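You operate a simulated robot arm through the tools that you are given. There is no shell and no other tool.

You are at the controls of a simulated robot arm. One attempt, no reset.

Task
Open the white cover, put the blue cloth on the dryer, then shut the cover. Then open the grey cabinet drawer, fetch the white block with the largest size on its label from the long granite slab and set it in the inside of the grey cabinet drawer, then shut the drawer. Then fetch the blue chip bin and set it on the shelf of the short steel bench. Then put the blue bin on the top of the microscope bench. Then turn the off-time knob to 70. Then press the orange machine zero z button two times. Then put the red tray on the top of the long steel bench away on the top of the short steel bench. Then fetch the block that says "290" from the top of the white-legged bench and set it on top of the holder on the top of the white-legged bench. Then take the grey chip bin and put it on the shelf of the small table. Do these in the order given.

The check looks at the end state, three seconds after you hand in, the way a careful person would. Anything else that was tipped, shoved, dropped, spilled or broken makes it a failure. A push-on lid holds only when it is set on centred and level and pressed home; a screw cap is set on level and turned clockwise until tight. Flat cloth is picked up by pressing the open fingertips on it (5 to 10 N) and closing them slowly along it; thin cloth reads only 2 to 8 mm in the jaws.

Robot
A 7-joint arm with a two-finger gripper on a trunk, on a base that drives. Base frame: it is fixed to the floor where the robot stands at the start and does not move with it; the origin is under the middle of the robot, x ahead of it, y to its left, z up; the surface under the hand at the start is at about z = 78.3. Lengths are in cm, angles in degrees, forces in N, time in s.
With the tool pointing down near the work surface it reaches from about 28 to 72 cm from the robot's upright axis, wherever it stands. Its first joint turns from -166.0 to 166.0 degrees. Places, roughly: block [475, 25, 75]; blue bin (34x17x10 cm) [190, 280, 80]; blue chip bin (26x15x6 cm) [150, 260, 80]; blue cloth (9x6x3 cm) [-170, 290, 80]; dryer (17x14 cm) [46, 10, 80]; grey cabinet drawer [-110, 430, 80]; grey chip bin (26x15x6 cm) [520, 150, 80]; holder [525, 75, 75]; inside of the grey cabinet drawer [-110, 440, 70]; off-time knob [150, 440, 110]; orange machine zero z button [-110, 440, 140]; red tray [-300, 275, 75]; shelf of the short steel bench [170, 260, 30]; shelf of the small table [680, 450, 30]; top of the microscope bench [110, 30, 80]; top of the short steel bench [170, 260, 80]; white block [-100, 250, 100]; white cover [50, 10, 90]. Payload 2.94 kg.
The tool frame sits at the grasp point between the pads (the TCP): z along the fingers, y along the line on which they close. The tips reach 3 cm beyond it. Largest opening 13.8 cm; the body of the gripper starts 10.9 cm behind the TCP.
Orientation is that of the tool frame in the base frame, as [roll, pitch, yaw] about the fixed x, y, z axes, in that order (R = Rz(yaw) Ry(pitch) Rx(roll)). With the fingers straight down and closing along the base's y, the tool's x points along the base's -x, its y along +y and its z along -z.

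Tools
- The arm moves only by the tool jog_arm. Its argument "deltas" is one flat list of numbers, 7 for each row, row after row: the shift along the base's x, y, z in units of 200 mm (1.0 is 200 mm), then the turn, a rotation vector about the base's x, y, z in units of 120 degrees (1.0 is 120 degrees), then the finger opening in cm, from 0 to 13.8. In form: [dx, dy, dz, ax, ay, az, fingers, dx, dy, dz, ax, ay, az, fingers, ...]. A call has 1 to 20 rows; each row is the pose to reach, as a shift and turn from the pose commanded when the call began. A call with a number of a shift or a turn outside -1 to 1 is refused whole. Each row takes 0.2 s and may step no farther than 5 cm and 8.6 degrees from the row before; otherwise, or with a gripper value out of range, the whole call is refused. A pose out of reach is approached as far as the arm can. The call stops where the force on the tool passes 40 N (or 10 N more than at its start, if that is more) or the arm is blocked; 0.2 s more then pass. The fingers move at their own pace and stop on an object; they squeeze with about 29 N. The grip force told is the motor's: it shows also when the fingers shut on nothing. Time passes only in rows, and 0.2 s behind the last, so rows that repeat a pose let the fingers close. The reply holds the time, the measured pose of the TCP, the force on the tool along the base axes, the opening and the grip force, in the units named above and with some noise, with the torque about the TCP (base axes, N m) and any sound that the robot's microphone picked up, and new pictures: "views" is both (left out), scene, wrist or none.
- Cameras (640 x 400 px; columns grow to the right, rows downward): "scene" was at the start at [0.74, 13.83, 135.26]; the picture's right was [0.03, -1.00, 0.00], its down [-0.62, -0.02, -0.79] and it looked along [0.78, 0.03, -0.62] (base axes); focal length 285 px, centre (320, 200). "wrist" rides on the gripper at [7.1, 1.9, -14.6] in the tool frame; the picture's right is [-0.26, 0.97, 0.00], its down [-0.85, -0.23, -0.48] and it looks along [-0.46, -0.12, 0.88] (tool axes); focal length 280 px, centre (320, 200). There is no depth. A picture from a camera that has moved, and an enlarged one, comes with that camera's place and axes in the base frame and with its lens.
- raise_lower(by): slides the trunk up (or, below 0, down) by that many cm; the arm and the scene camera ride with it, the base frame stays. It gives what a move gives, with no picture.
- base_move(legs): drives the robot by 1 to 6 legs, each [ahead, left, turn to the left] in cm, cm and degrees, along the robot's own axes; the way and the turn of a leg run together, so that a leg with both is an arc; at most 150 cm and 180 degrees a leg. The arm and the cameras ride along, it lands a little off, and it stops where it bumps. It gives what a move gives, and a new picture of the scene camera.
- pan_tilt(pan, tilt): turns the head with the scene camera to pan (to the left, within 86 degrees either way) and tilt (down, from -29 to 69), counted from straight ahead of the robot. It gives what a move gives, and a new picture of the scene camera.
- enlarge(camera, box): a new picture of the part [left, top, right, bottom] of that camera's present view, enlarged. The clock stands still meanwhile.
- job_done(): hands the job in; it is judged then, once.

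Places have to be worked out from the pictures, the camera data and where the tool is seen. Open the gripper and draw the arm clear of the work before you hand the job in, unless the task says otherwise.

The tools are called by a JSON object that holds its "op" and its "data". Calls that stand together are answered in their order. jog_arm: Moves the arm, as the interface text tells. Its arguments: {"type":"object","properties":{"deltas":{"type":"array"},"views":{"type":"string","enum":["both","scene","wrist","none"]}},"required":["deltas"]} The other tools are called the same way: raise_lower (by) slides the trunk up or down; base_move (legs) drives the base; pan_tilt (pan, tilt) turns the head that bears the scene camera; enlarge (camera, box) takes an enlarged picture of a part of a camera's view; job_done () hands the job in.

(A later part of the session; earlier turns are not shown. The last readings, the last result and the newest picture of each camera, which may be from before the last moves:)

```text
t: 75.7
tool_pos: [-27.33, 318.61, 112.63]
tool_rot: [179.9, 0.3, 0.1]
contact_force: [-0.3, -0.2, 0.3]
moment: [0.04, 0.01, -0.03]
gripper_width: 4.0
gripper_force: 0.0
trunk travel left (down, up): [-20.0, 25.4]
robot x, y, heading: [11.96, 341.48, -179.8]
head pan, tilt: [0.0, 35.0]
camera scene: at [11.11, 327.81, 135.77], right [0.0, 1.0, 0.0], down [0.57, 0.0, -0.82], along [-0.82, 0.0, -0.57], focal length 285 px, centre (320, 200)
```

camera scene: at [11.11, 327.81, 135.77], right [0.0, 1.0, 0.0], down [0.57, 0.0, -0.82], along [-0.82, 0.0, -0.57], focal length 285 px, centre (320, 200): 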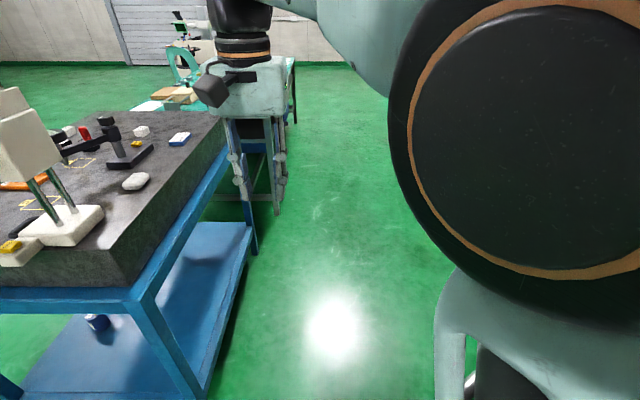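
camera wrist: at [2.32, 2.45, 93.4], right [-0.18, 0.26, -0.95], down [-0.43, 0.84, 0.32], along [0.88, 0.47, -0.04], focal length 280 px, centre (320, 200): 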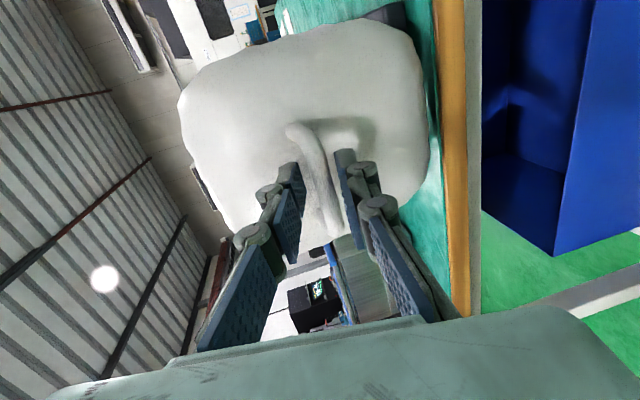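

The aisle between the bench (far edge y≈285) and the cabinet (front y≈420) is wide enough. I drive ahead to bring the cloth corner within reach.

{"op": "base_move", "data": {"legs": [[135, 0, 0]]}}

{"op": "pan_tilt", "data": {"pan": 25, "tilt": 45}}

```text
t: 82.5
tool_pos: [-161.63, 317.95, 112.7]
tool_rot: [179.9, 0.4, 0.4]
contact_force: [0.1, 0.3, 0.6]
moment: [0.0, -0.03, 0.01]
gripper_width: 4.02
gripper_force: 0.1
trunk travel left (down, up): [-20.0, 25.4]
robot x, y, heading: [-122.31, 340.63, -179.8]
head pan, tilt: [0.0, 35.0]
camera scene: at [-123.25, 327.3, 135.76], right [-0.01, 1.0, 0.0], down [0.57, 0.0, -0.82], along [-0.82, 0.0, -0.57], focal length 285 px, centre (320, 200)
```

scene: 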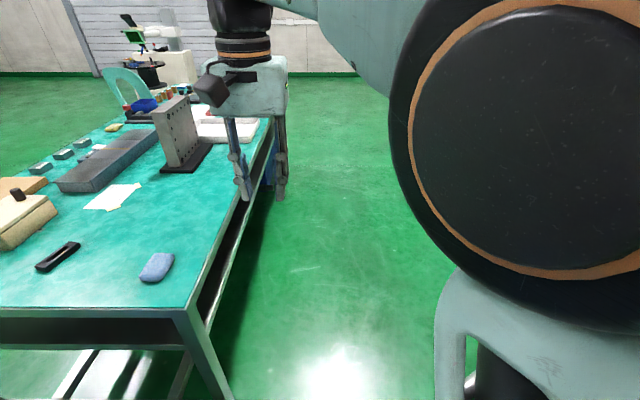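

```text
t: 83.4
tool_pos: [-161.69, 317.99, 112.49]
tool_rot: [-179.9, 0.3, 0.1]
contact_force: [-0.9, 0.1, 0.7]
moment: [0.03, -0.03, -0.02]
gripper_width: 4.01
gripper_force: 0.0
trunk travel left (down, up): [-20.0, 25.4]
robot x, y, heading: [-122.48, 341.01, -179.7]
head pan, tilt: [25.0, 45.0]
camera scene: at [-122.08, 324.25, 134.49], right [-0.38, 0.93, 0.0], down [0.64, 0.26, -0.73], along [-0.67, -0.27, -0.69], focal length 285 px, centre (320, 200)
```

scene: 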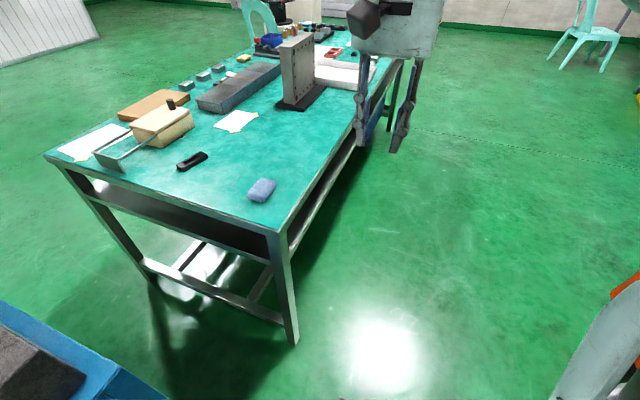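

The cloth is a folded blue pad near (-172.7, 285.7, 80). I enlarge it to see its orientation.

{"op": "enlarge", "data": {"camera": "scene", "box": [220, 160, 300, 220]}}

```text
6.67 times, centred on (260, 190) of scene
camera zoom: at [-122.08, 324.25, 134.49], right [-0.38, 0.93, 0.0], down [0.64, 0.26, -0.73], along [-0.67, -0.27, -0.69], focal length 1900 px, centre (720, 267)
```

zoom: 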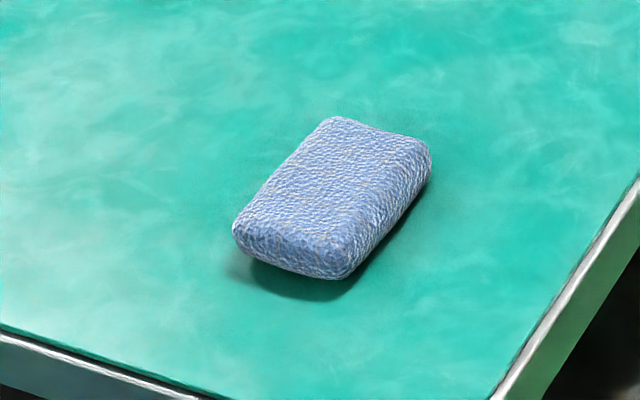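

The pad is axis-aligned: x −177…−169, y 283…288.5, so the fingers can close along y as they are. I drive a bit closer for reach.

{"op": "base_move", "data": {"legs": [[14, 6, 0]]}}

```text
t: 84.8
tool_pos: [-175.93, 312.09, 112.65]
tool_rot: [180.0, 0.4, 0.2]
contact_force: [0.5, 0.0, 0.4]
moment: [0.0, 0.02, 0.02]
gripper_width: 4.01
gripper_force: 0.0
trunk travel left (down, up): [-20.0, 25.4]
robot x, y, heading: [-137.07, 334.55, -179.8]
head pan, tilt: [25.0, 45.0]
camera scene: at [-136.4, 318.16, 134.52], right [-0.36, 0.93, 0.0], down [0.64, 0.25, -0.73], along [-0.68, -0.27, -0.69], focal length 285 px, centre (320, 200)
```

scene: 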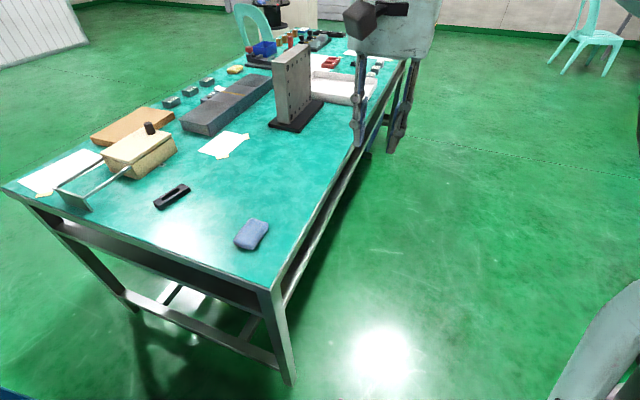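

Now I move the hand over the pad with the fingers open 9 cm.

{"op": "jog_arm", "data": {"deltas": [0.02, -0.22, -0.05, 0, 0, 0, 9, 0.05, -0.44, -0.1, 0, 0, 0, 9, 0.1, -0.66, -0.2, 0, 0, 0, 9, 0.145, -0.86, -0.3, 0, 0, 0, 9, 0.145, -1.0, -0.4, 0, 0, 0, 9], "views": "none"}}

{"op": "jog_arm", "data": {"deltas": [0, -0.16, -0.1, 0, 0, 0, 9, 0, -0.315, -0.3, 0, 0, 0, 9, 0, -0.315, -0.4, 0, 0, 0, 9], "views": "both"}}

```text
t: 86.0
tool_pos: [-172.98, 291.86, 104.57]
tool_rot: [-180.0, 0.4, 0.0]
contact_force: [-0.1, 0.7, 0.5]
moment: [-0.02, 0.03, -0.03]
gripper_width: 9.03
gripper_force: 0.0
trunk travel left (down, up): [-20.0, 25.4]
robot x, y, heading: [-136.94, 334.47, -179.8]
head pan, tilt: [25.0, 45.0]
```

```text
refused: row 2 steps farther than a row can; nothing moved
```

{"op": "jog_arm", "data": {"deltas": [0, -0.1, -0.15, 0, 0, 0, 9, 0, -0.2, -0.3, 0, 0, 0, 9, 0, -0.3, -0.45, 0, 0, 0, 9], "views": "both"}}

```text
t: 86.8
tool_pos: [-173.1, 285.99, 95.48]
tool_rot: [-179.9, 0.5, 0.1]
contact_force: [-0.8, 0.9, 0.0]
moment: [-0.05, -0.02, 0.0]
gripper_width: 9.0
gripper_force: 0.0
trunk travel left (down, up): [-20.0, 25.4]
robot x, y, heading: [-136.87, 334.61, -179.8]
head pan, tilt: [25.0, 45.0]
camera scene: at [-136.07, 317.73, 134.28], right [-0.42, 0.91, 0.0], down [0.64, 0.3, -0.71], along [-0.64, -0.3, -0.71], focal length 285 px, centre (320, 200)
camera wrist: at [-165.9, 283.99, 110.08], right [-0.26, -0.97, 0.0], down [-0.85, 0.23, 0.48], along [-0.47, 0.12, -0.88], focal length 280 px, centre (320, 200)
```

scene: 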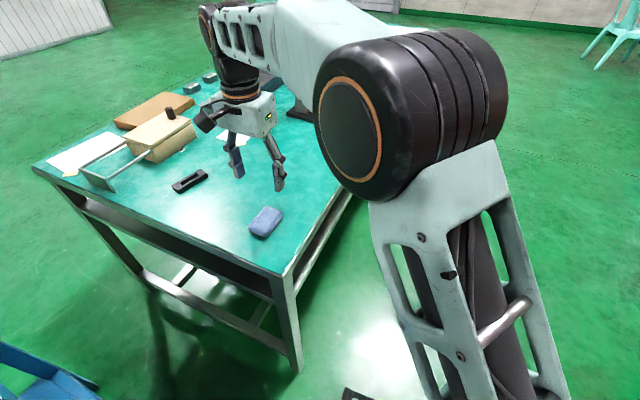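
wrist: 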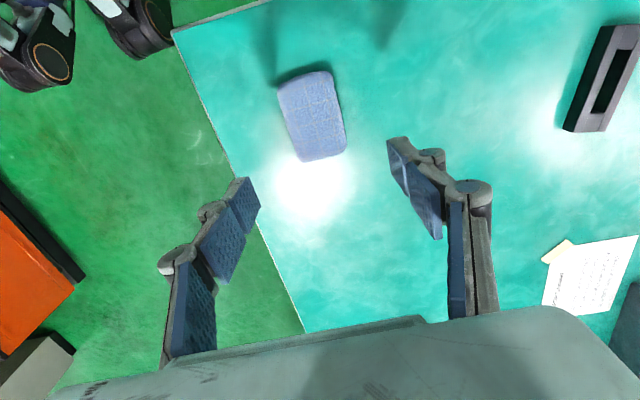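

The wrist view confirms the pad centre at about (-172, 286.2). I descend around it and close the fingers.

{"op": "jog_arm", "data": {"deltas": [0.02, 0.01, -0.2, 0, 0, 0, 9, 0.04, 0.015, -0.4, 0, 0, 0, 9, 0.05, 0.015, -0.55, 0, 0, 0, 9, 0.05, 0.015, -0.62, 0, 0, 0, 9, 0.05, 0.015, -0.65, 0, 0, 0, 9, 0.05, 0.015, -0.675, 0, 0, 0, 9], "views": "wrist"}}

```text
t: 88.2
tool_pos: [-172.0, 286.32, 82.4]
tool_rot: [179.8, 0.6, 0.0]
contact_force: [1.6, 1.4, 18.0]
moment: [0.46, -0.23, -0.04]
gripper_width: 9.26
gripper_force: 5.5
trunk travel left (down, up): [-20.0, 25.4]
robot x, y, heading: [-136.6, 334.57, -180.0]
head pan, tilt: [25.0, 45.0]
camera wrist: at [-164.75, 284.42, 96.97], right [-0.26, -0.97, 0.01], down [-0.84, 0.23, 0.48], along [-0.47, 0.12, -0.88], focal length 280 px, centre (320, 200)
```

wrist: 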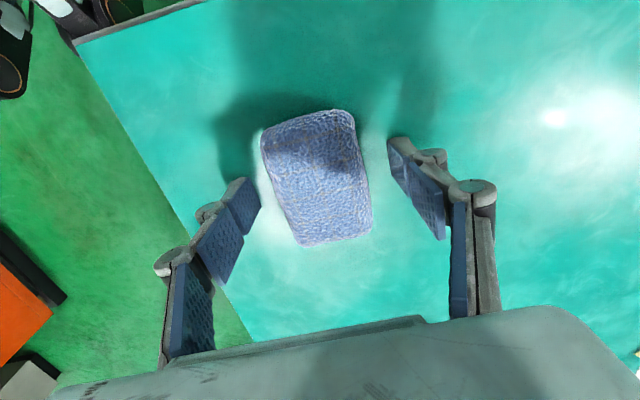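

Tips touch the bench (table z≈79.4), so I lift 0.7 cm, then close on the pad.

{"op": "jog_arm", "data": {"deltas": [0, 0, 0.035, 0, 0, 0, 9, 0, 0, 0.035, 0, 0, 0, 6, 0, 0, 0.035, 0, 0, 0, 4, 0, 0, 0.035, 0, 0, 0, 3, 0, 0, 0.035, 0, 0, 0, 3, 0, 0, 0.035, 0, 0, 0, 3], "views": "wrist"}}

```text
t: 89.6
tool_pos: [-172.0, 286.3, 82.87]
tool_rot: [179.9, 0.5, 0.1]
contact_force: [-0.5, 3.4, 9.3]
moment: [0.25, -0.07, 0.01]
gripper_width: 5.67
gripper_force: 28.9
trunk travel left (down, up): [-20.0, 25.4]
robot x, y, heading: [-136.92, 334.5, -180.0]
head pan, tilt: [25.0, 45.0]
camera wrist: at [-164.85, 284.4, 97.5], right [-0.26, -0.97, 0.0], down [-0.85, 0.23, 0.48], along [-0.47, 0.12, -0.88], focal length 280 px, centre (320, 200)
```

wrist: 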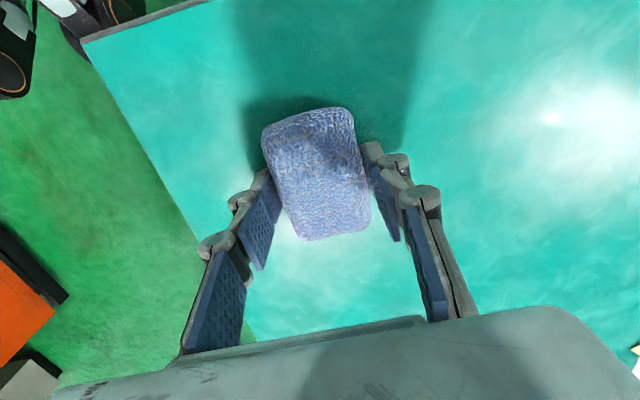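

The pad is gripped at 5.7 cm width. I lift it and check.

{"op": "jog_arm", "data": {"deltas": [0, 0, 0.1, 0, 0, 0, 3, 0, 0, 0.3, 0, 0, 0, 3, 0, 0, 0.5, 0, 0, 0, 3, 0, 0.2, 0.7, 0, 0, 0, 3, 0, 0.4, 0.9, 0, 0, 0, 3, 0, 0.6, 1.0, 0, 0, 0, 3], "views": "wrist"}}

```text
refused: row 4 steps farther than a row can; nothing moved
```

{"op": "jog_arm", "data": {"deltas": [0, 0, 0.1, 0, 0, 0, 3, 0, 0, 0.3, 0, 0, 0, 3, 0, 0, 0.5, 0, 0, 0, 3, 0, 0.15, 0.68, 0, 0, 0, 3, 0, 0.3, 0.86, 0, 0, 0, 3, 0, 0.45, 1.0, 0, 0, 0, 3, 0, 0.65, 1.0, 0, 0, 0, 3], "views": "wrist"}}

```text
t: 91.2
tool_pos: [-172.0, 299.38, 102.62]
tool_rot: [179.9, 0.4, 0.1]
contact_force: [0.6, 0.8, -0.8]
moment: [0.02, -0.01, -0.03]
gripper_width: 5.66
gripper_force: 29.2
trunk travel left (down, up): [-20.0, 25.4]
robot x, y, heading: [-136.47, 334.58, -180.1]
head pan, tilt: [25.0, 45.0]
camera wrist: at [-164.73, 297.36, 117.25], right [-0.26, -0.97, 0.0], down [-0.85, 0.23, 0.48], along [-0.47, 0.12, -0.88], focal length 280 px, centre (320, 200)
```

wrist: 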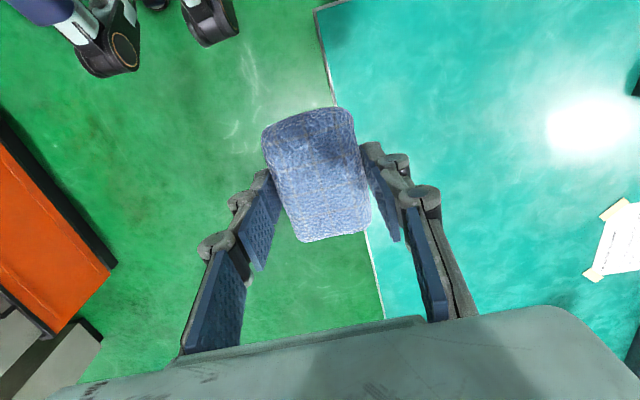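

The pad is held securely. I tuck the arm in and drive back along the same corridor toward the dryer.

{"op": "jog_arm", "data": {"deltas": [0, 0.2, 0.1, 0, 0, 0, 3, 0, 0.4, 0.2, 0, 0, 0, 3, 0, 0.6, 0.3, 0, 0, 0, 3, 0, 0.8, 0.4, 0, 0, 0, 3, 0, 0.9, 0.5, 0, 0, 0, 3], "views": "none"}}

{"op": "base_move", "data": {"legs": [[-148, 0, 0], [0, 0, -90], [-120, 0, 0], [-110, 0, 0]]}}

```text
t: 92.4
tool_pos: [-172.18, 317.29, 112.66]
tool_rot: [180.0, 0.4, 0.1]
contact_force: [-0.7, 0.0, 0.1]
moment: [0.0, 0.04, 0.02]
gripper_width: 5.68
gripper_force: 29.2
trunk travel left (down, up): [-20.0, 25.4]
robot x, y, heading: [-136.72, 334.79, -180.1]
head pan, tilt: [25.0, 45.0]
```

```text
t: 114.5
tool_pos: [-9.16, 140.5, 112.54]
tool_rot: [180.0, 0.4, -92.1]
contact_force: [-0.3, 0.6, -1.0]
moment: [0.01, 0.0, 0.0]
gripper_width: 5.67
gripper_force: 28.7
trunk travel left (down, up): [-20.0, 25.4]
robot x, y, heading: [6.87, 104.14, 87.8]
head pan, tilt: [25.0, 45.0]
camera scene: at [-10.07, 104.64, 134.28], right [0.92, 0.39, 0.0], down [0.27, -0.65, -0.71], along [-0.27, 0.65, -0.71], focal length 285 px, centre (320, 200)
```

scene: 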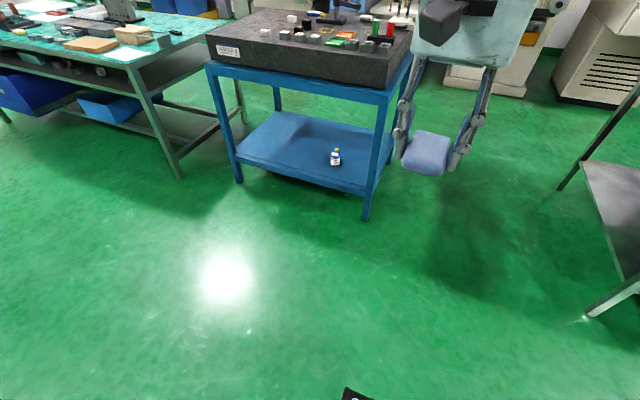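

I continue backing past the table and then shift right to the dryer's side as before.

{"op": "base_move", "data": {"legs": [[0, 45, 2.2], [-150, 0, 0], [0, -84, 0]]}}

{"op": "pan_tilt", "data": {"pan": 0, "tilt": 42}}

```text
t: 133.0
tool_pos: [29.97, -7.73, 112.61]
tool_rot: [-180.0, 0.5, -90.3]
contact_force: [0.3, -0.2, -0.1]
moment: [-0.03, 0.0, 0.03]
gripper_width: 5.64
gripper_force: 28.8
trunk travel left (down, up): [-20.0, 25.4]
robot x, y, heading: [47.21, -43.1, 89.8]
head pan, tilt: [25.0, 45.0]
stopped in leg 3: the robot was blocked; the commanded pose is now the measured one
camera scene: at [30.35, -43.56, 134.28], right [0.91, 0.42, 0.0], down [0.3, -0.64, -0.71], along [-0.3, 0.64, -0.71], focal length 285 px, centre (320, 200)
```

scene: 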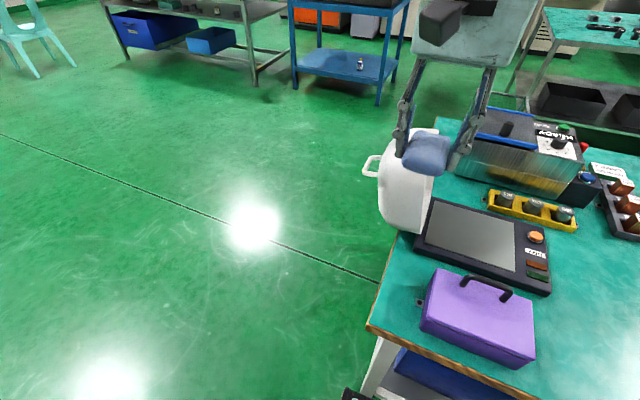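

```text
t: 133.9
tool_pos: [30.16, -7.68, 112.68]
tool_rot: [180.0, 0.4, -90.3]
contact_force: [-0.8, -1.0, -0.3]
moment: [0.0, 0.0, 0.02]
gripper_width: 5.67
gripper_force: 28.5
trunk travel left (down, up): [-20.0, 25.4]
robot x, y, heading: [46.82, -43.28, 89.7]
head pan, tilt: [0.0, 42.0]
camera scene: at [31.75, -42.95, 134.49], right [0.97, 0.24, 0.0], down [0.17, -0.67, -0.72], along [-0.18, 0.7, -0.69], focal length 285 px, centre (320, 200)
```

scene: 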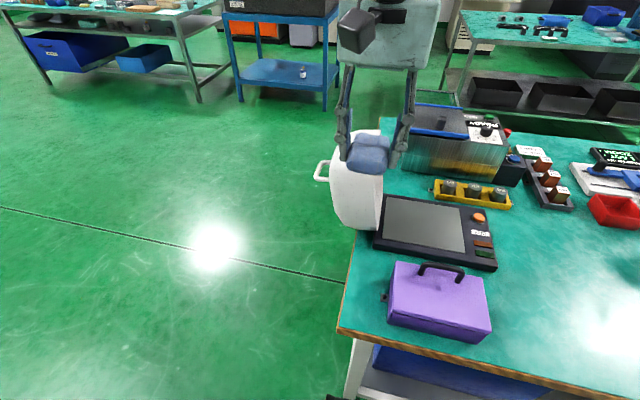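

I'm beside the dryer again; the plate spans about x 36–54, y 2–18. I carry the pad over its centre, keeping above the open cover's rim.

{"op": "jog_arm", "data": {"deltas": [0.2, 0.05, 0, 0, 0, 0, 3, 0.4, 0.15, 0, 0, 0, 0, 3, 0.6, 0.3, 0, 0, 0, 0, 3, 0.75, 0.48, 0, 0, 0, 0, 3, 0.82, 0.68, 0, 0, 0, 0, 3, 0.82, 0.88, 0, 0, 0, 0, 3, 0.82, 0.88, -0.2, 0, 0, 0, 3, 0.82, 0.88, -0.4, 0, 0, 0, 3, 0.82, 0.88, -0.6, 0, 0, 0, 3, 0.82, 0.88, -0.8, 0, 0, 0, 3], "views": "both"}}

```text
t: 136.1
tool_pos: [46.6, 9.75, 96.39]
tool_rot: [179.9, 0.5, -90.3]
contact_force: [0.4, -1.1, -0.1]
moment: [-0.01, 0.0, -0.03]
gripper_width: 5.68
gripper_force: 28.7
trunk travel left (down, up): [-20.0, 25.4]
robot x, y, heading: [47.09, -42.95, 89.6]
head pan, tilt: [0.0, 42.0]
camera scene: at [33.79, -42.58, 134.72], right [1.0, 0.0, 0.0], down [0.0, -0.67, -0.74], along [0.0, 0.74, -0.67], focal length 285 px, centre (320, 200)
camera wrist: at [44.71, 2.5, 111.01], right [-0.96, 0.27, 0.0], down [0.23, 0.84, 0.48], along [0.13, 0.47, -0.88], focal length 280 px, centre (320, 200)
```

scene: 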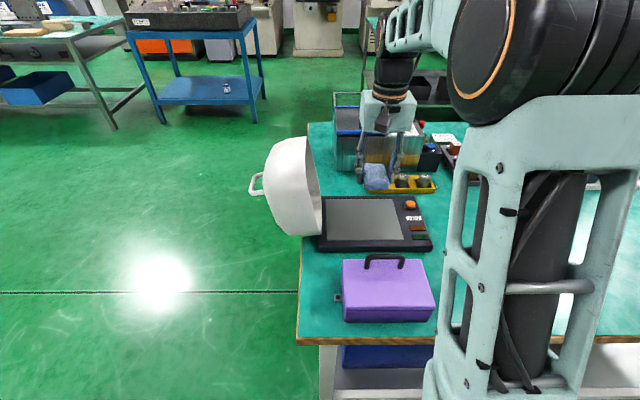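
wrist: 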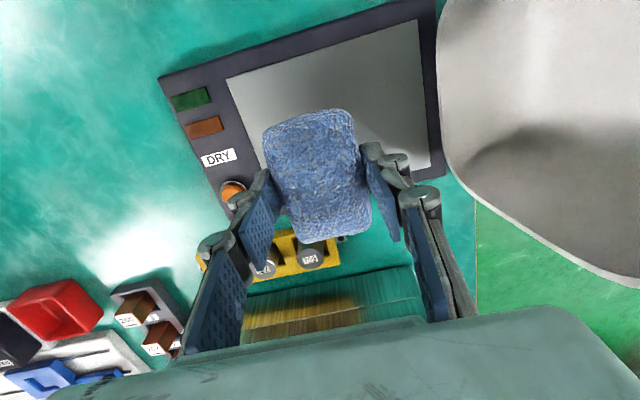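

The pad is over the plate. I lower it gradually toward the plate.

{"op": "jog_arm", "data": {"deltas": [-0.02, 0.01, -0.2, 0, 0, 0, 3, -0.02, 0.01, -0.4, 0, 0, 0, 3, -0.02, 0.01, -0.5, 0, 0, 0, 3, -0.02, 0.01, -0.53, 0, 0, 0, 3, -0.02, 0.01, -0.55, 0, 0, 0, 3], "views": "none"}}

{"op": "jog_arm", "data": {"deltas": [0, 0, -0.02, 0, 0, 0, 3, 0, 0, -0.04, 0, 0, 0, 3], "views": "wrist"}}

```text
t: 137.3
tool_pos: [46.15, 10.11, 85.66]
tool_rot: [179.9, 0.3, -90.1]
contact_force: [0.5, 0.3, 0.2]
moment: [-0.03, -0.01, -0.01]
gripper_width: 5.67
gripper_force: 28.7
trunk travel left (down, up): [-20.0, 25.4]
robot x, y, heading: [47.26, -43.4, 89.4]
head pan, tilt: [0.0, 42.0]
```

```text
t: 137.9
tool_pos: [46.02, 10.13, 84.8]
tool_rot: [180.0, 0.5, -90.2]
contact_force: [0.1, 0.4, -0.1]
moment: [-0.02, 0.01, -0.01]
gripper_width: 5.68
gripper_force: 29.1
trunk travel left (down, up): [-20.0, 25.4]
robot x, y, heading: [47.03, -43.09, 89.8]
head pan, tilt: [0.0, 42.0]
camera wrist: at [44.08, 2.91, 99.35], right [-0.96, 0.27, 0.0], down [0.23, 0.84, 0.48], along [0.13, 0.47, -0.88], focal length 280 px, centre (320, 200)
```

wrist: 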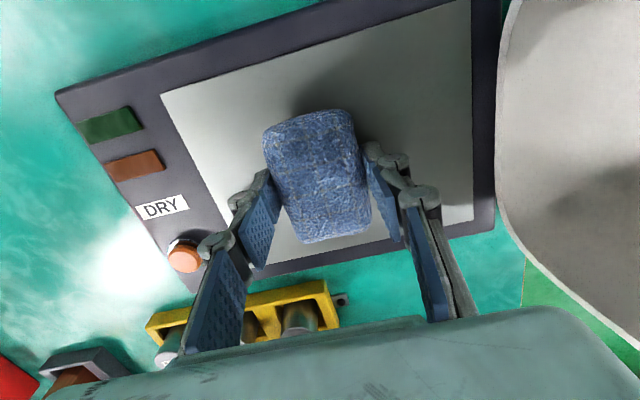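

Still no contact with the pad about centred on the plate. I lower further in small steps.

{"op": "jog_arm", "data": {"deltas": [-0.02, 0, -0.015, 0, 0, 0, 3, -0.03, 0.01, -0.03, 0, 0, 0, 3, -0.03, 0.01, -0.045, 0, 0, 0, 3], "views": "none"}}

```text
t: 138.7
tool_pos: [45.38, 10.3, 83.81]
tool_rot: [-180.0, 0.4, -90.2]
contact_force: [0.1, -0.6, 0.1]
moment: [-0.01, 0.03, 0.02]
gripper_width: 5.65
gripper_force: 29.3
trunk travel left (down, up): [-20.0, 25.4]
robot x, y, heading: [47.08, -42.81, 89.8]
head pan, tilt: [0.0, 42.0]
```

{"op": "jog_arm", "data": {"deltas": [0, 0, -0.015, 0, 0, 0, 3, 0, 0, -0.025, 0, 0, 0, 3, 0, 0, -0.035, 0, 0, 0, 3], "views": "none"}}

```text
t: 139.5
tool_pos: [45.41, 10.25, 83.62]
tool_rot: [-179.9, 0.8, -90.2]
contact_force: [-0.4, -1.1, 30.8]
moment: [-0.61, -0.09, -0.07]
gripper_width: 5.67
gripper_force: 29.2
trunk travel left (down, up): [-20.0, 25.4]
robot x, y, heading: [47.44, -43.09, 89.7]
head pan, tilt: [0.0, 42.0]
```

The pad is in firm contact with the plate. I ease off slightly and open the fingers.

{"op": "jog_arm", "data": {"deltas": [0, 0, 0.022, 0, 0, 0, 3, 0, 0, 0.022, 0, 0, 0, 6.5, 0, 0, 0.022, 0, 0, 0, 8, 0, 0, 0.03, 0, 0, 0, 8, 0, 0, 0.2, 0, 0, 0, 8, 0, 0, 0.4, 0, 0, 0, 8, 0, 0, 0.6, 0, 0, 0, 8, 0, 0, 0.8, 0, 0, 0, 8], "views": "both"}}

```text
t: 141.3
tool_pos: [45.51, 10.31, 99.2]
tool_rot: [-179.9, 0.5, -90.1]
contact_force: [-0.1, 0.6, 0.4]
moment: [-0.01, -0.01, -0.03]
gripper_width: 8.0
gripper_force: 0.1
trunk travel left (down, up): [-20.0, 25.4]
robot x, y, heading: [47.48, -43.19, 89.8]
head pan, tilt: [0.0, 42.0]
camera scene: at [33.79, -42.59, 134.71], right [1.0, 0.0, 0.0], down [0.0, -0.67, -0.74], along [0.0, 0.74, -0.67], focal length 285 px, centre (320, 200)
camera wrist: at [43.52, 2.98, 113.74], right [-0.96, 0.27, 0.0], down [0.23, 0.84, 0.48], along [0.13, 0.47, -0.88], focal length 280 px, centre (320, 200)
```

scene: 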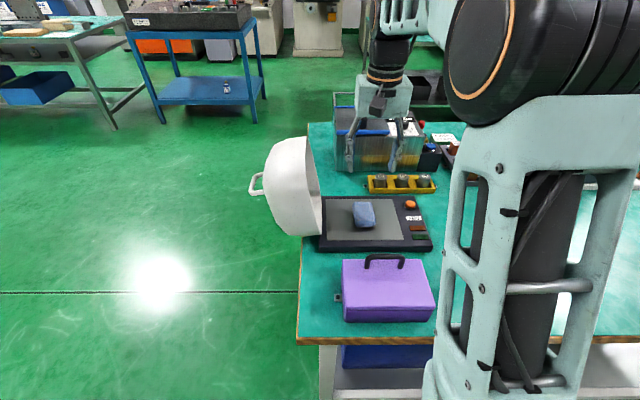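
wrist: 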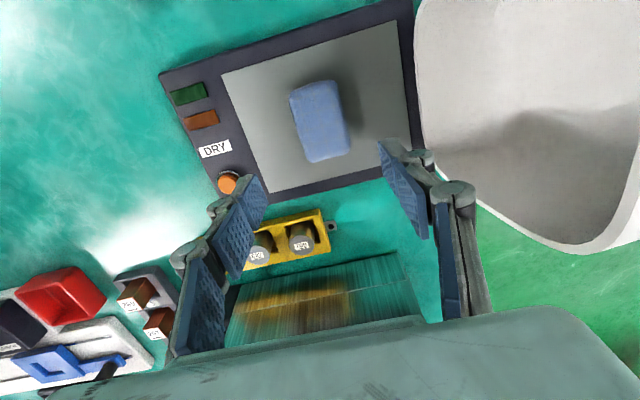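

The cloth lies centred on the plate. To close the cover gently I'll regrip its handle: first raise and retract the arm, then shift the base toward −x.

{"op": "jog_arm", "data": {"deltas": [0, 0, 0.2, 0, 0, 0, 4, 0, 0, 0.4, 0, 0, 0, 4, 0, 0, 0.6, 0, 0, 0, 4, 0, -0.1, 0.8, 0, 0, 0, 4, 0, -0.3, 0.85, 0, 0, 0, 4, 0, -0.5, 0.85, 0, 0, 0, 4, 0, -0.7, 0.85, 0, 0, 0, 4, 0, -0.85, 0.85, 0, 0, 0, 4], "views": "none"}}

{"op": "base_move", "data": {"legs": [[-2.5, 30, 0.2]]}}

```text
t: 143.1
tool_pos: [45.2, -6.23, 115.01]
tool_rot: [-180.0, -1.4, -90.4]
contact_force: [0.6, 0.4, -0.5]
moment: [0.03, -0.03, 0.0]
gripper_width: 4.0
gripper_force: 0.1
trunk travel left (down, up): [-20.0, 25.4]
robot x, y, heading: [46.86, -43.1, 89.7]
head pan, tilt: [0.0, 42.0]
```

```text
t: 146.4
tool_pos: [14.88, -8.9, 115.51]
tool_rot: [-180.0, -0.7, -90.0]
contact_force: [-0.5, 0.4, 0.1]
moment: [-0.01, 0.01, -0.03]
gripper_width: 3.99
gripper_force: 0.1
trunk travel left (down, up): [-20.0, 25.4]
robot x, y, heading: [16.82, -45.68, 90.0]
head pan, tilt: [0.0, 42.0]
camera scene: at [5.45, -44.92, 135.49], right [0.98, -0.22, 0.0], down [-0.13, -0.58, -0.8], along [0.18, 0.78, -0.6], focal length 285 px, centre (320, 200)
```

scene: 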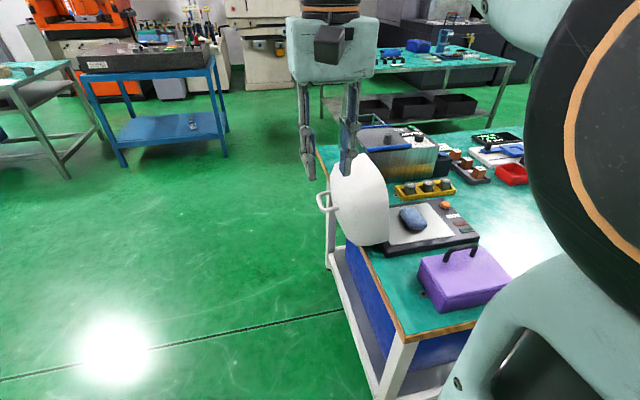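

Now I swing the hand to point toward +x in front of the handle, at the same pose as when I released it.

{"op": "jog_arm", "data": {"deltas": [-0.2, 0, -0.05, 0, 0, 0, 4, -0.4, 0, -0.1, 0, 0, 0, 4, -0.6, 0, -0.15, 0, 0, 0, 4, -0.8, 0, -0.2, 0, 0, 0, 4], "views": "none"}}

{"op": "jog_arm", "data": {"deltas": [0, 0.09, -0.09, 0, -0.066, 0, 4, 0, 0.18, -0.19, 0, -0.132, 0, 4, 0, 0.28, -0.285, 0, -0.198, 0, 4, 0, 0.37, -0.38, 0, -0.264, 0, 4, 0, 0.465, -0.475, 0, -0.33, 0, 4, 0.03, 0.56, -0.57, 0, -0.396, 0, 4, 0.06, 0.65, -0.665, 0, -0.462, 0, 4, 0.09, 0.745, -0.76, 0, -0.528, 0, 4, 0.12, 0.84, -0.855, 0, -0.594, 0, 4, 0.15, 0.94, -0.95, 0, -0.66, 0, 4], "views": "both"}}

```text
t: 147.4
tool_pos: [-1.5, -8.97, 111.35]
tool_rot: [180.0, -0.5, -90.0]
contact_force: [0.6, 0.2, 0.2]
moment: [0.01, -0.01, 0.01]
gripper_width: 3.98
gripper_force: 0.1
trunk travel left (down, up): [-20.0, 25.4]
robot x, y, heading: [16.82, -45.34, 90.1]
head pan, tilt: [0.0, 42.0]
```

```text
t: 149.6
tool_pos: [1.56, 9.98, 92.42]
tool_rot: [-100.7, -0.1, -90.6]
contact_force: [-0.3, -0.1, 1.2]
moment: [0.02, 0.1, 0.0]
gripper_width: 4.01
gripper_force: 0.0
trunk travel left (down, up): [-20.0, 25.4]
robot x, y, heading: [16.72, -45.32, 90.3]
head pan, tilt: [0.0, 42.0]
camera scene: at [3.53, -45.06, 134.72], right [1.0, 0.0, 0.0], down [0.0, -0.67, -0.74], along [0.0, 0.74, -0.67], focal length 285 px, centre (320, 200)
camera wrist: at [-13.15, 3.09, 93.3], right [-0.18, 0.26, -0.95], down [-0.42, 0.85, 0.31], along [0.89, 0.45, -0.04], focal length 280 px, centre (320, 200)
```

scene: 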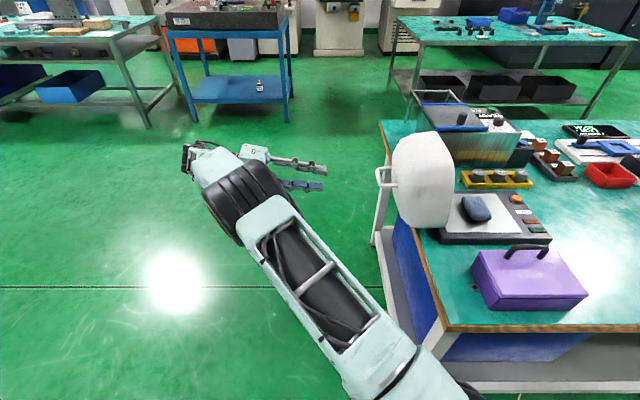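
wrist: 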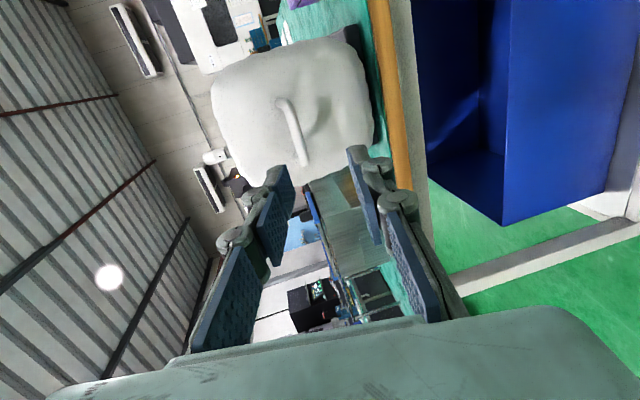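

The handle bar lines up with the fingers (z≈92.2, y 6.7–13.2). I shift the base 9 cm toward +x and will do the last approach with the arm.

{"op": "base_move", "data": {"legs": [[0, -9, 0]]}}

```text
t: 151.0
tool_pos: [10.43, 10.09, 92.4]
tool_rot: [-100.8, -0.1, -90.5]
contact_force: [-0.8, 1.0, -0.2]
moment: [0.03, 0.01, 0.03]
gripper_width: 4.02
gripper_force: 0.1
trunk travel left (down, up): [-20.0, 25.4]
robot x, y, heading: [25.53, -45.59, 90.1]
head pan, tilt: [0.0, 42.0]
camera scene: at [12.45, -45.06, 134.71], right [1.0, 0.0, 0.0], down [0.0, -0.67, -0.74], along [0.0, 0.74, -0.67], focal length 285 px, centre (320, 200)
```

scene: 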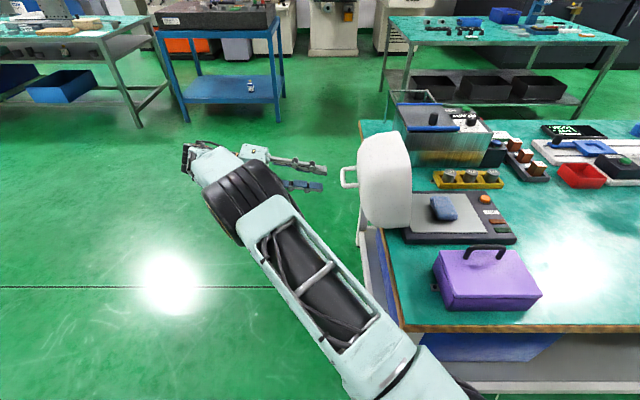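

I advance the arm 6.5 cm onto the handle and close on it.

{"op": "jog_arm", "data": {"deltas": [0.12, 0, 0, 0, 0, 0, 4, 0.24, 0, 0, 0, 0, 0, 4, 0.325, 0, 0, 0, 0, 0, 4, 0.325, 0, 0, 0, 0, 0, 2, 0.325, 0, 0, 0, 0, 0, 0.4, 0.325, 0, 0, 0, 0, 0, 0.4], "views": "wrist"}}

```text
t: 152.4
tool_pos: [17.08, 10.06, 92.29]
tool_rot: [-100.7, -0.3, -90.7]
contact_force: [1.2, -2.0, -3.3]
moment: [-0.2, 0.02, 0.26]
gripper_width: 1.04
gripper_force: 37.6
trunk travel left (down, up): [-20.0, 25.4]
robot x, y, heading: [25.95, -45.65, 90.0]
head pan, tilt: [0.0, 42.0]
camera wrist: at [2.25, 3.05, 93.24], right [-0.18, 0.26, -0.95], down [-0.42, 0.85, 0.31], along [0.89, 0.45, -0.04], focal length 280 px, centre (320, 200)
```

wrist: 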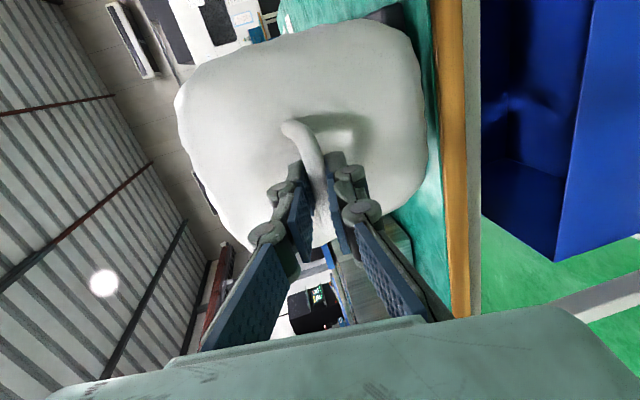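

Gripped again. A circle fit to the opening poses gives hinge (34.4, 80.8), r≈20.9; I run the arc in reverse, slowly, for the first 60°.

{"op": "jog_arm", "data": {"deltas": [0.0425, 0, 0.059, 0, 0.0333, 0, 0.4, 0.089, 0, 0.115, 0, 0.0667, 0, 0.4, 0.139, 0, 0.168, 0, 0.1, 0, 0.4, 0.193, 0, 0.217, 0, 0.1333, 0, 0.4, 0.25, 0, 0.262, 0, 0.1667, 0, 0.4, 0.31, 0, 0.303, 0, 0.2, 0, 0.4, 0.3725, 0, 0.34, 0, 0.2333, 0, 0.4, 0.438, 0, 0.3725, 0, 0.2667, 0, 0.4, 0.505, 0, 0.4, 0, 0.3, 0, 0.4, 0.574, 0, 0.423, 0, 0.3333, 0, 0.4, 0.6445, 0, 0.441, 0, 0.3667, 0, 0.4, 0.716, 0, 0.4545, 0, 0.4, 0, 0.4, 0.7885, 0, 0.4625, 0, 0.4333, 0, 0.4, 0.861, 0, 0.4655, 0, 0.4667, 0, 0.4, 0.934, 0, 0.4635, 0, 0.5, 0, 0.4], "views": "scene"}}

```text
t: 155.6
tool_pos: [35.7, 10.1, 101.59]
tool_rot: [-160.9, -0.6, -90.2]
contact_force: [-0.5, -4.1, -7.9]
moment: [-0.25, -0.16, 0.16]
gripper_width: 1.05
gripper_force: 38.1
trunk travel left (down, up): [-20.0, 25.4]
robot x, y, heading: [26.4, -45.69, 90.0]
head pan, tilt: [0.0, 42.0]
camera scene: at [12.46, -45.03, 134.71], right [1.0, 0.0, 0.0], down [0.0, -0.67, -0.74], along [0.0, 0.74, -0.67], focal length 285 px, centre (320, 200)
```

scene: 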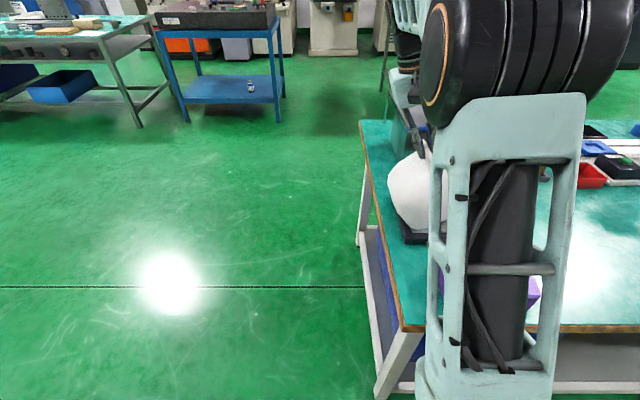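

The cover is coming down smoothly. I finish the last 37° of the arc.

{"op": "jog_arm", "data": {"deltas": [0.0725, 0, -0.006, 0, 0.0333, 0, 0.4, 0.1445, 0, -0.018, 0, 0.0667, 0, 0.4, 0.2155, 0, -0.0345, 0, 0.1, 0, 0.4, 0.285, 0, -0.056, 0, 0.1333, 0, 0.4, 0.353, 0, -0.083, 0, 0.1667, 0, 0.4, 0.4185, 0, -0.1145, 0, 0.2, 0, 0.4, 0.482, 0, -0.1505, 0, 0.2333, 0, 0.4, 0.543, 0, -0.191, 0, 0.2667, 0, 0.4, 0.587, 0, -0.223, 0, 0.2917, 0, 0.4, 0.618, 0, -0.2485, 0, 0.305, 0, 0.4], "views": "both"}}

```text
t: 157.8
tool_pos: [47.8, 10.07, 96.52]
tool_rot: [162.4, -0.7, -89.7]
contact_force: [-15.1, -8.7, -18.1]
moment: [-0.3, 0.01, 0.36]
gripper_width: 1.08
gripper_force: 38.3
trunk travel left (down, up): [-20.0, 25.4]
robot x, y, heading: [26.01, -45.63, 90.3]
head pan, tilt: [0.0, 42.0]
camera scene: at [12.34, -44.98, 134.69], right [1.0, 0.0, 0.0], down [0.0, -0.67, -0.74], along [0.0, 0.74, -0.67], focal length 285 px, centre (320, 200)
camera wrist: at [50.41, 3.14, 111.22], right [-0.92, 0.26, 0.29], down [0.36, 0.86, 0.37], along [-0.15, 0.45, -0.88], focal length 280 px, centre (320, 200)
```

scene: 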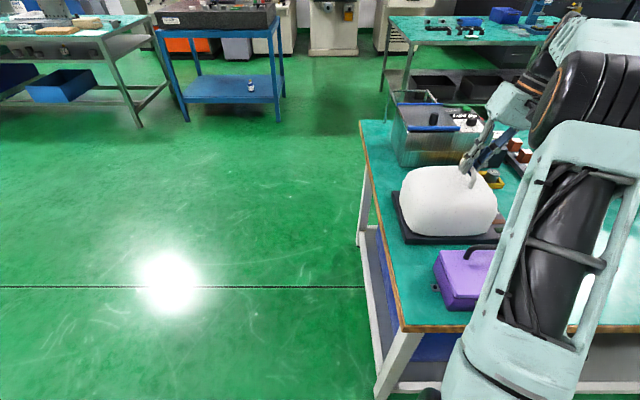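
wrist: 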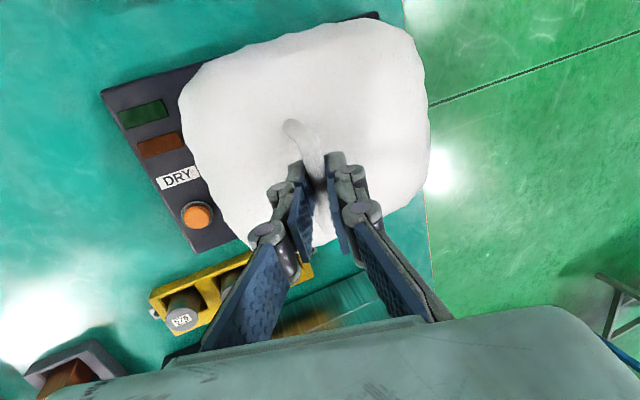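

The cover appears shut, with a slight outward pull at the handle. I ease inward/down a bit, then release and check.

{"op": "jog_arm", "data": {"deltas": [-0.005, 0, -0.02, 0, 0, 0, 0.4, -0.008, 0, -0.03, 0, 0, 0, 0.4], "views": "none"}}

{"op": "enlarge", "data": {"camera": "scene", "box": [380, 140, 520, 250]}}

```text
t: 158.4
tool_pos: [48.15, 10.04, 96.31]
tool_rot: [162.9, -0.3, -90.0]
contact_force: [0.1, -1.9, -1.9]
moment: [-0.7, -0.01, 0.54]
gripper_width: 1.08
gripper_force: 37.7
trunk travel left (down, up): [-20.0, 25.4]
robot x, y, heading: [26.03, -45.39, 89.9]
head pan, tilt: [0.0, 42.0]
```

```text
3.64 times, centred on (450, 195) of scene
camera zoom: at [12.47, -45.05, 134.74], right [1.0, 0.0, 0.0], down [0.0, -0.67, -0.74], along [0.0, 0.74, -0.67], focal length 1037 px, centre (-153, 218)
```

zoom: 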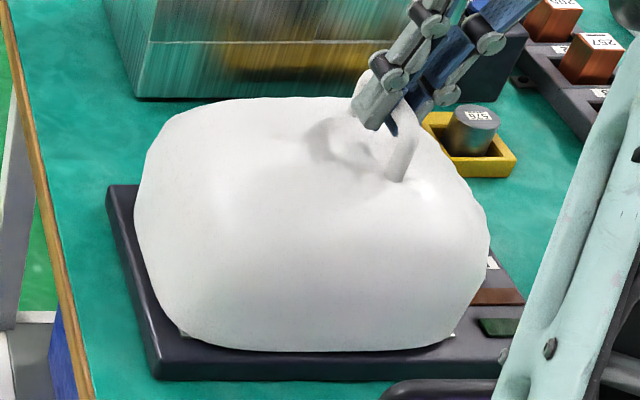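

It looks shut. I press slightly further along the closing arc to confirm it is home.

{"op": "jog_arm", "data": {"deltas": [0.01, 0, -0.012, 0, 0, 0, 0.4, 0.018, 0, -0.022, 0, 0, 0, 0.4], "views": "none"}}

```text
t: 159.0
tool_pos: [48.43, 9.97, 96.14]
tool_rot: [162.8, -0.1, -89.9]
contact_force: [6.2, 2.3, 21.5]
moment: [-0.75, 0.01, 0.46]
gripper_width: 1.06
gripper_force: 37.9
trunk travel left (down, up): [-20.0, 25.4]
robot x, y, heading: [25.86, -45.34, 89.9]
head pan, tilt: [0.0, 42.0]
```

A 21 N reaction confirms the cover is home. I release and withdraw upward along the tool axis.

{"op": "jog_arm", "data": {"deltas": [-0.012, 0, 0.02, 0, 0, 0, 0.6, -0.012, 0, 0.02, 0, 0, 0, 3, -0.012, 0, 0.02, 0, 0, 0, 4, 0.0, 0, 0.1, 0, 0, 0, 4, 0.06, 0, 0.3, 0, 0, 0, 4, 0.12, 0, 0.5, 0, 0, 0, 4, 0.15, -0.1, 0.7, 0, -0.05, 0, 4, 0.1, -0.3, 0.8, 0, -0.1, 0, 4, 0, -0.5, 0.9, 0, -0.14, 0, 4], "views": "both"}}

```text
t: 161.0
tool_pos: [48.26, -0.11, 113.39]
tool_rot: [179.5, -0.6, -90.0]
contact_force: [-0.1, 0.3, 0.2]
moment: [-0.07, 0.04, -0.01]
gripper_width: 4.0
gripper_force: 0.1
trunk travel left (down, up): [-20.0, 25.4]
robot x, y, heading: [25.76, -45.62, 90.1]
head pan, tilt: [0.0, 42.0]
camera scene: at [12.43, -45.1, 134.71], right [1.0, 0.0, 0.0], down [0.0, -0.67, -0.74], along [0.0, 0.74, -0.67], focal length 285 px, centre (320, 200)
camera wrist: at [46.47, -7.08, 128.17], right [-0.97, 0.26, 0.01], down [0.23, 0.85, 0.47], along [0.12, 0.45, -0.88], focal length 280 px, centre (320, 200)
```

scene: 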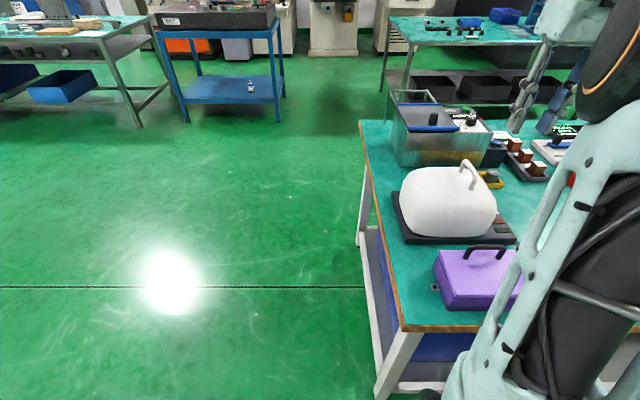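
wrist: 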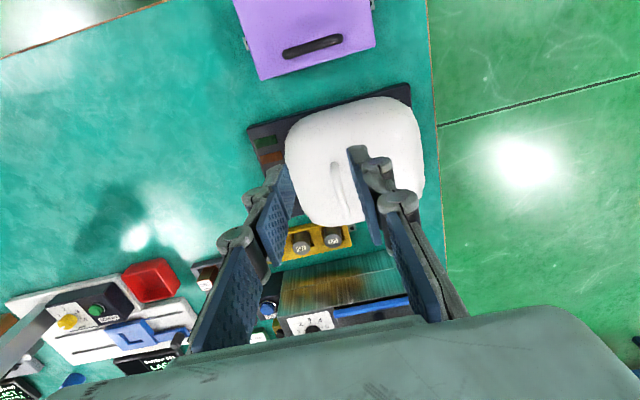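

Task 1 is done. I tuck the arm to the front-left and drive back through the corridor to the grey cabinet.

{"op": "jog_arm", "data": {"deltas": [-0.22, -0.05, 0.02, 0, 0, 0, 4, -0.45, -0.1, 0.05, 0, 0, 0, 4, -0.68, -0.15, 0.08, 0, 0, 0, 4, -0.9, -0.2, 0.1, 0, 0, 0, 4, -1.0, -0.25, 0.1, 0, 0, 0, 4], "views": "none"}}

{"op": "jog_arm", "data": {"deltas": [-0.22, 0, 0, 0, 0, 0, 4, -0.45, 0, 0, 0, 0, 0, 4, -0.68, 0, 0, 0, 0, 0, 4, -0.9, 0, 0, 0, 0, 0, 4, -1.0, 0, 0, 0, 0, 0, 4], "views": "none"}}

{"op": "base_move", "data": {"legs": [[0, 60, 0], [150, 0, 0], [0, -50, 0], [110, 0, 0], [125, 0, 0], [0, 0, 90]]}}

```text
t: 162.2
tool_pos: [28.25, -5.18, 115.55]
tool_rot: [179.3, -0.6, -89.9]
contact_force: [-1.1, -0.4, -0.5]
moment: [0.01, 0.05, 0.01]
gripper_width: 4.0
gripper_force: 0.1
trunk travel left (down, up): [-20.0, 25.4]
robot x, y, heading: [26.21, -45.53, 90.3]
head pan, tilt: [0.0, 42.0]
```

```text
t: 163.4
tool_pos: [8.14, -5.04, 115.62]
tool_rot: [179.4, -0.5, -90.1]
contact_force: [0.1, 0.0, -0.7]
moment: [-0.01, -0.01, -0.01]
gripper_width: 4.01
gripper_force: 0.0
trunk travel left (down, up): [-20.0, 25.4]
robot x, y, heading: [25.69, -45.2, 90.3]
head pan, tilt: [0.0, 42.0]
```

```text
t: 195.3
tool_pos: [-24.77, 319.62, 115.47]
tool_rot: [179.4, -0.6, -1.2]
contact_force: [-0.1, 0.5, 0.0]
moment: [-0.02, 0.0, -0.01]
gripper_width: 4.0
gripper_force: 0.0
trunk travel left (down, up): [-20.0, 25.4]
robot x, y, heading: [15.68, 336.91, 179.0]
head pan, tilt: [0.0, 42.0]
camera scene: at [15.45, 323.11, 134.71], right [0.02, 1.0, 0.0], down [0.67, -0.01, -0.74], along [-0.74, 0.01, -0.67], focal length 285 px, centre (320, 200)
```

scene: 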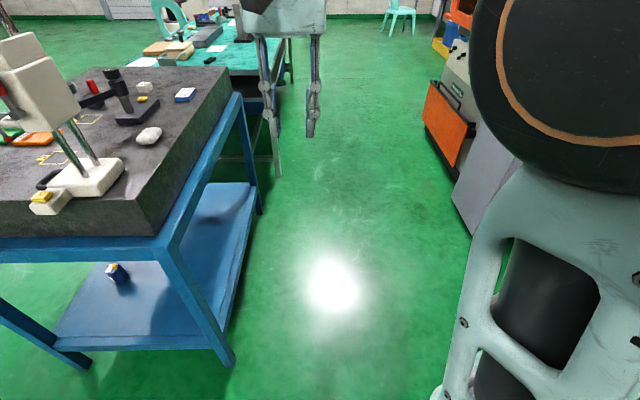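

The cabinet's front-right corner is at about (-99, 418). I drive ahead and turn to face it.

{"op": "base_move", "data": {"legs": [[125, 0, 1], [0, 0, -90]]}}

{"op": "pan_tilt", "data": {"pan": 0, "tilt": 30}}

```text
t: 205.3
tool_pos: [-125.4, 379.43, 115.44]
tool_rot: [179.4, -0.6, -90.1]
contact_force: [0.0, 0.5, -0.2]
moment: [0.0, 0.0, -0.02]
gripper_width: 4.0
gripper_force: 0.0
trunk travel left (down, up): [-20.0, 25.4]
robot x, y, heading: [-108.24, 338.91, 89.8]
head pan, tilt: [0.0, 42.0]
camera scene: at [-121.41, 339.44, 134.71], right [1.0, 0.0, 0.0], down [0.0, -0.67, -0.74], along [0.0, 0.74, -0.67], focal length 285 px, centre (320, 200)
```

scene: 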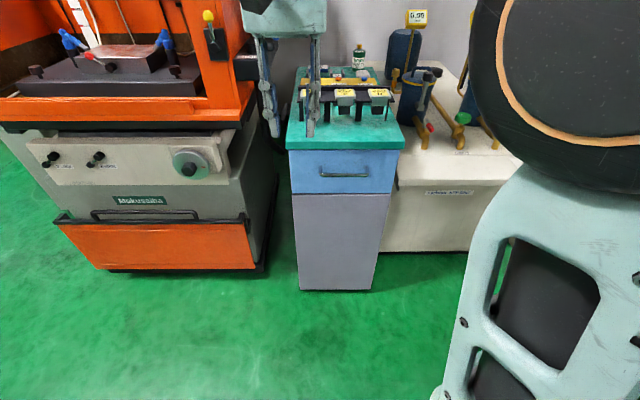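

```text
t: 206.1
tool_pos: [-125.6, 379.45, 115.61]
tool_rot: [179.4, -0.5, -90.2]
contact_force: [0.0, -0.3, 0.1]
moment: [0.02, 0.01, -0.05]
gripper_width: 3.99
gripper_force: 0.1
trunk travel left (down, up): [-20.0, 25.4]
robot x, y, heading: [-108.05, 338.96, 89.7]
head pan, tilt: [0.0, 30.0]
camera scene: at [-121.41, 340.13, 136.54], right [1.0, 0.0, 0.0], down [0.0, -0.5, -0.87], along [0.0, 0.87, -0.5], focal length 285 px, centre (320, 200)
```

scene: 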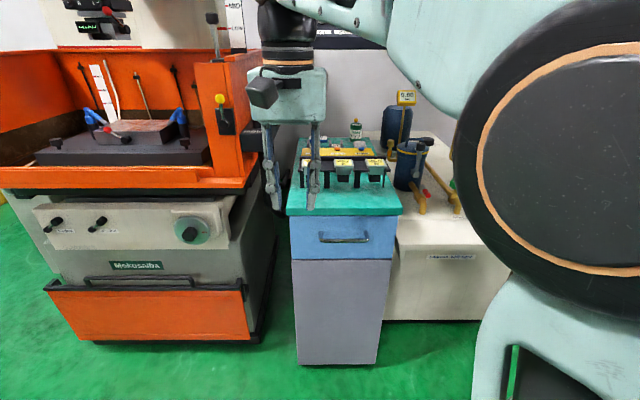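

The grey cabinet has a blue drawer front with a horizontal bar handle. I enlarge it to judge handle shape and gap.

{"op": "enlarge", "data": {"camera": "scene", "box": [275, 190, 415, 290]}}

{"op": "jog_arm", "data": {"deltas": [0, 0, 0, 0, 0, 0, 4], "views": "wrist"}}

```text
4.00 times, centred on (345, 240) of scene
camera zoom: at [-121.41, 340.13, 136.54], right [1.0, 0.0, 0.0], down [0.0, -0.5, -0.87], along [0.0, 0.87, -0.5], focal length 1140 px, centre (220, 40)
```

zoom: 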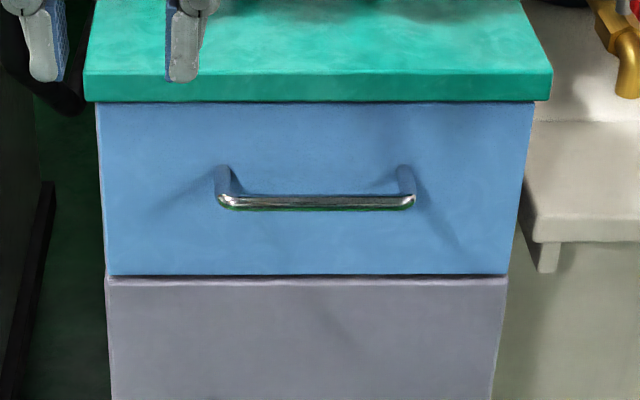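

```text
t: 206.5
tool_pos: [-125.54, 379.48, 115.64]
tool_rot: [179.4, -0.6, -90.2]
contact_force: [-0.1, 0.0, 0.0]
moment: [0.0, -0.03, -0.02]
gripper_width: 3.98
gripper_force: 0.1
trunk travel left (down, up): [-20.0, 25.4]
robot x, y, heading: [-107.95, 338.78, 89.5]
head pan, tilt: [0.0, 30.0]
camera wrist: at [-127.38, 372.51, 130.27], right [-0.96, 0.27, 0.01], down [0.24, 0.85, 0.47], along [0.12, 0.45, -0.89], focal length 280 px, centre (320, 200)
```

wrist: 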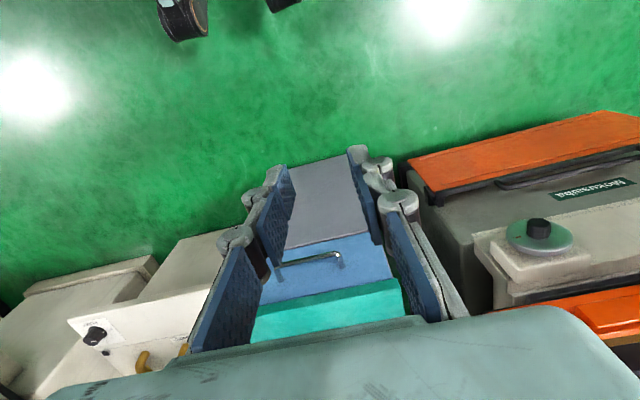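

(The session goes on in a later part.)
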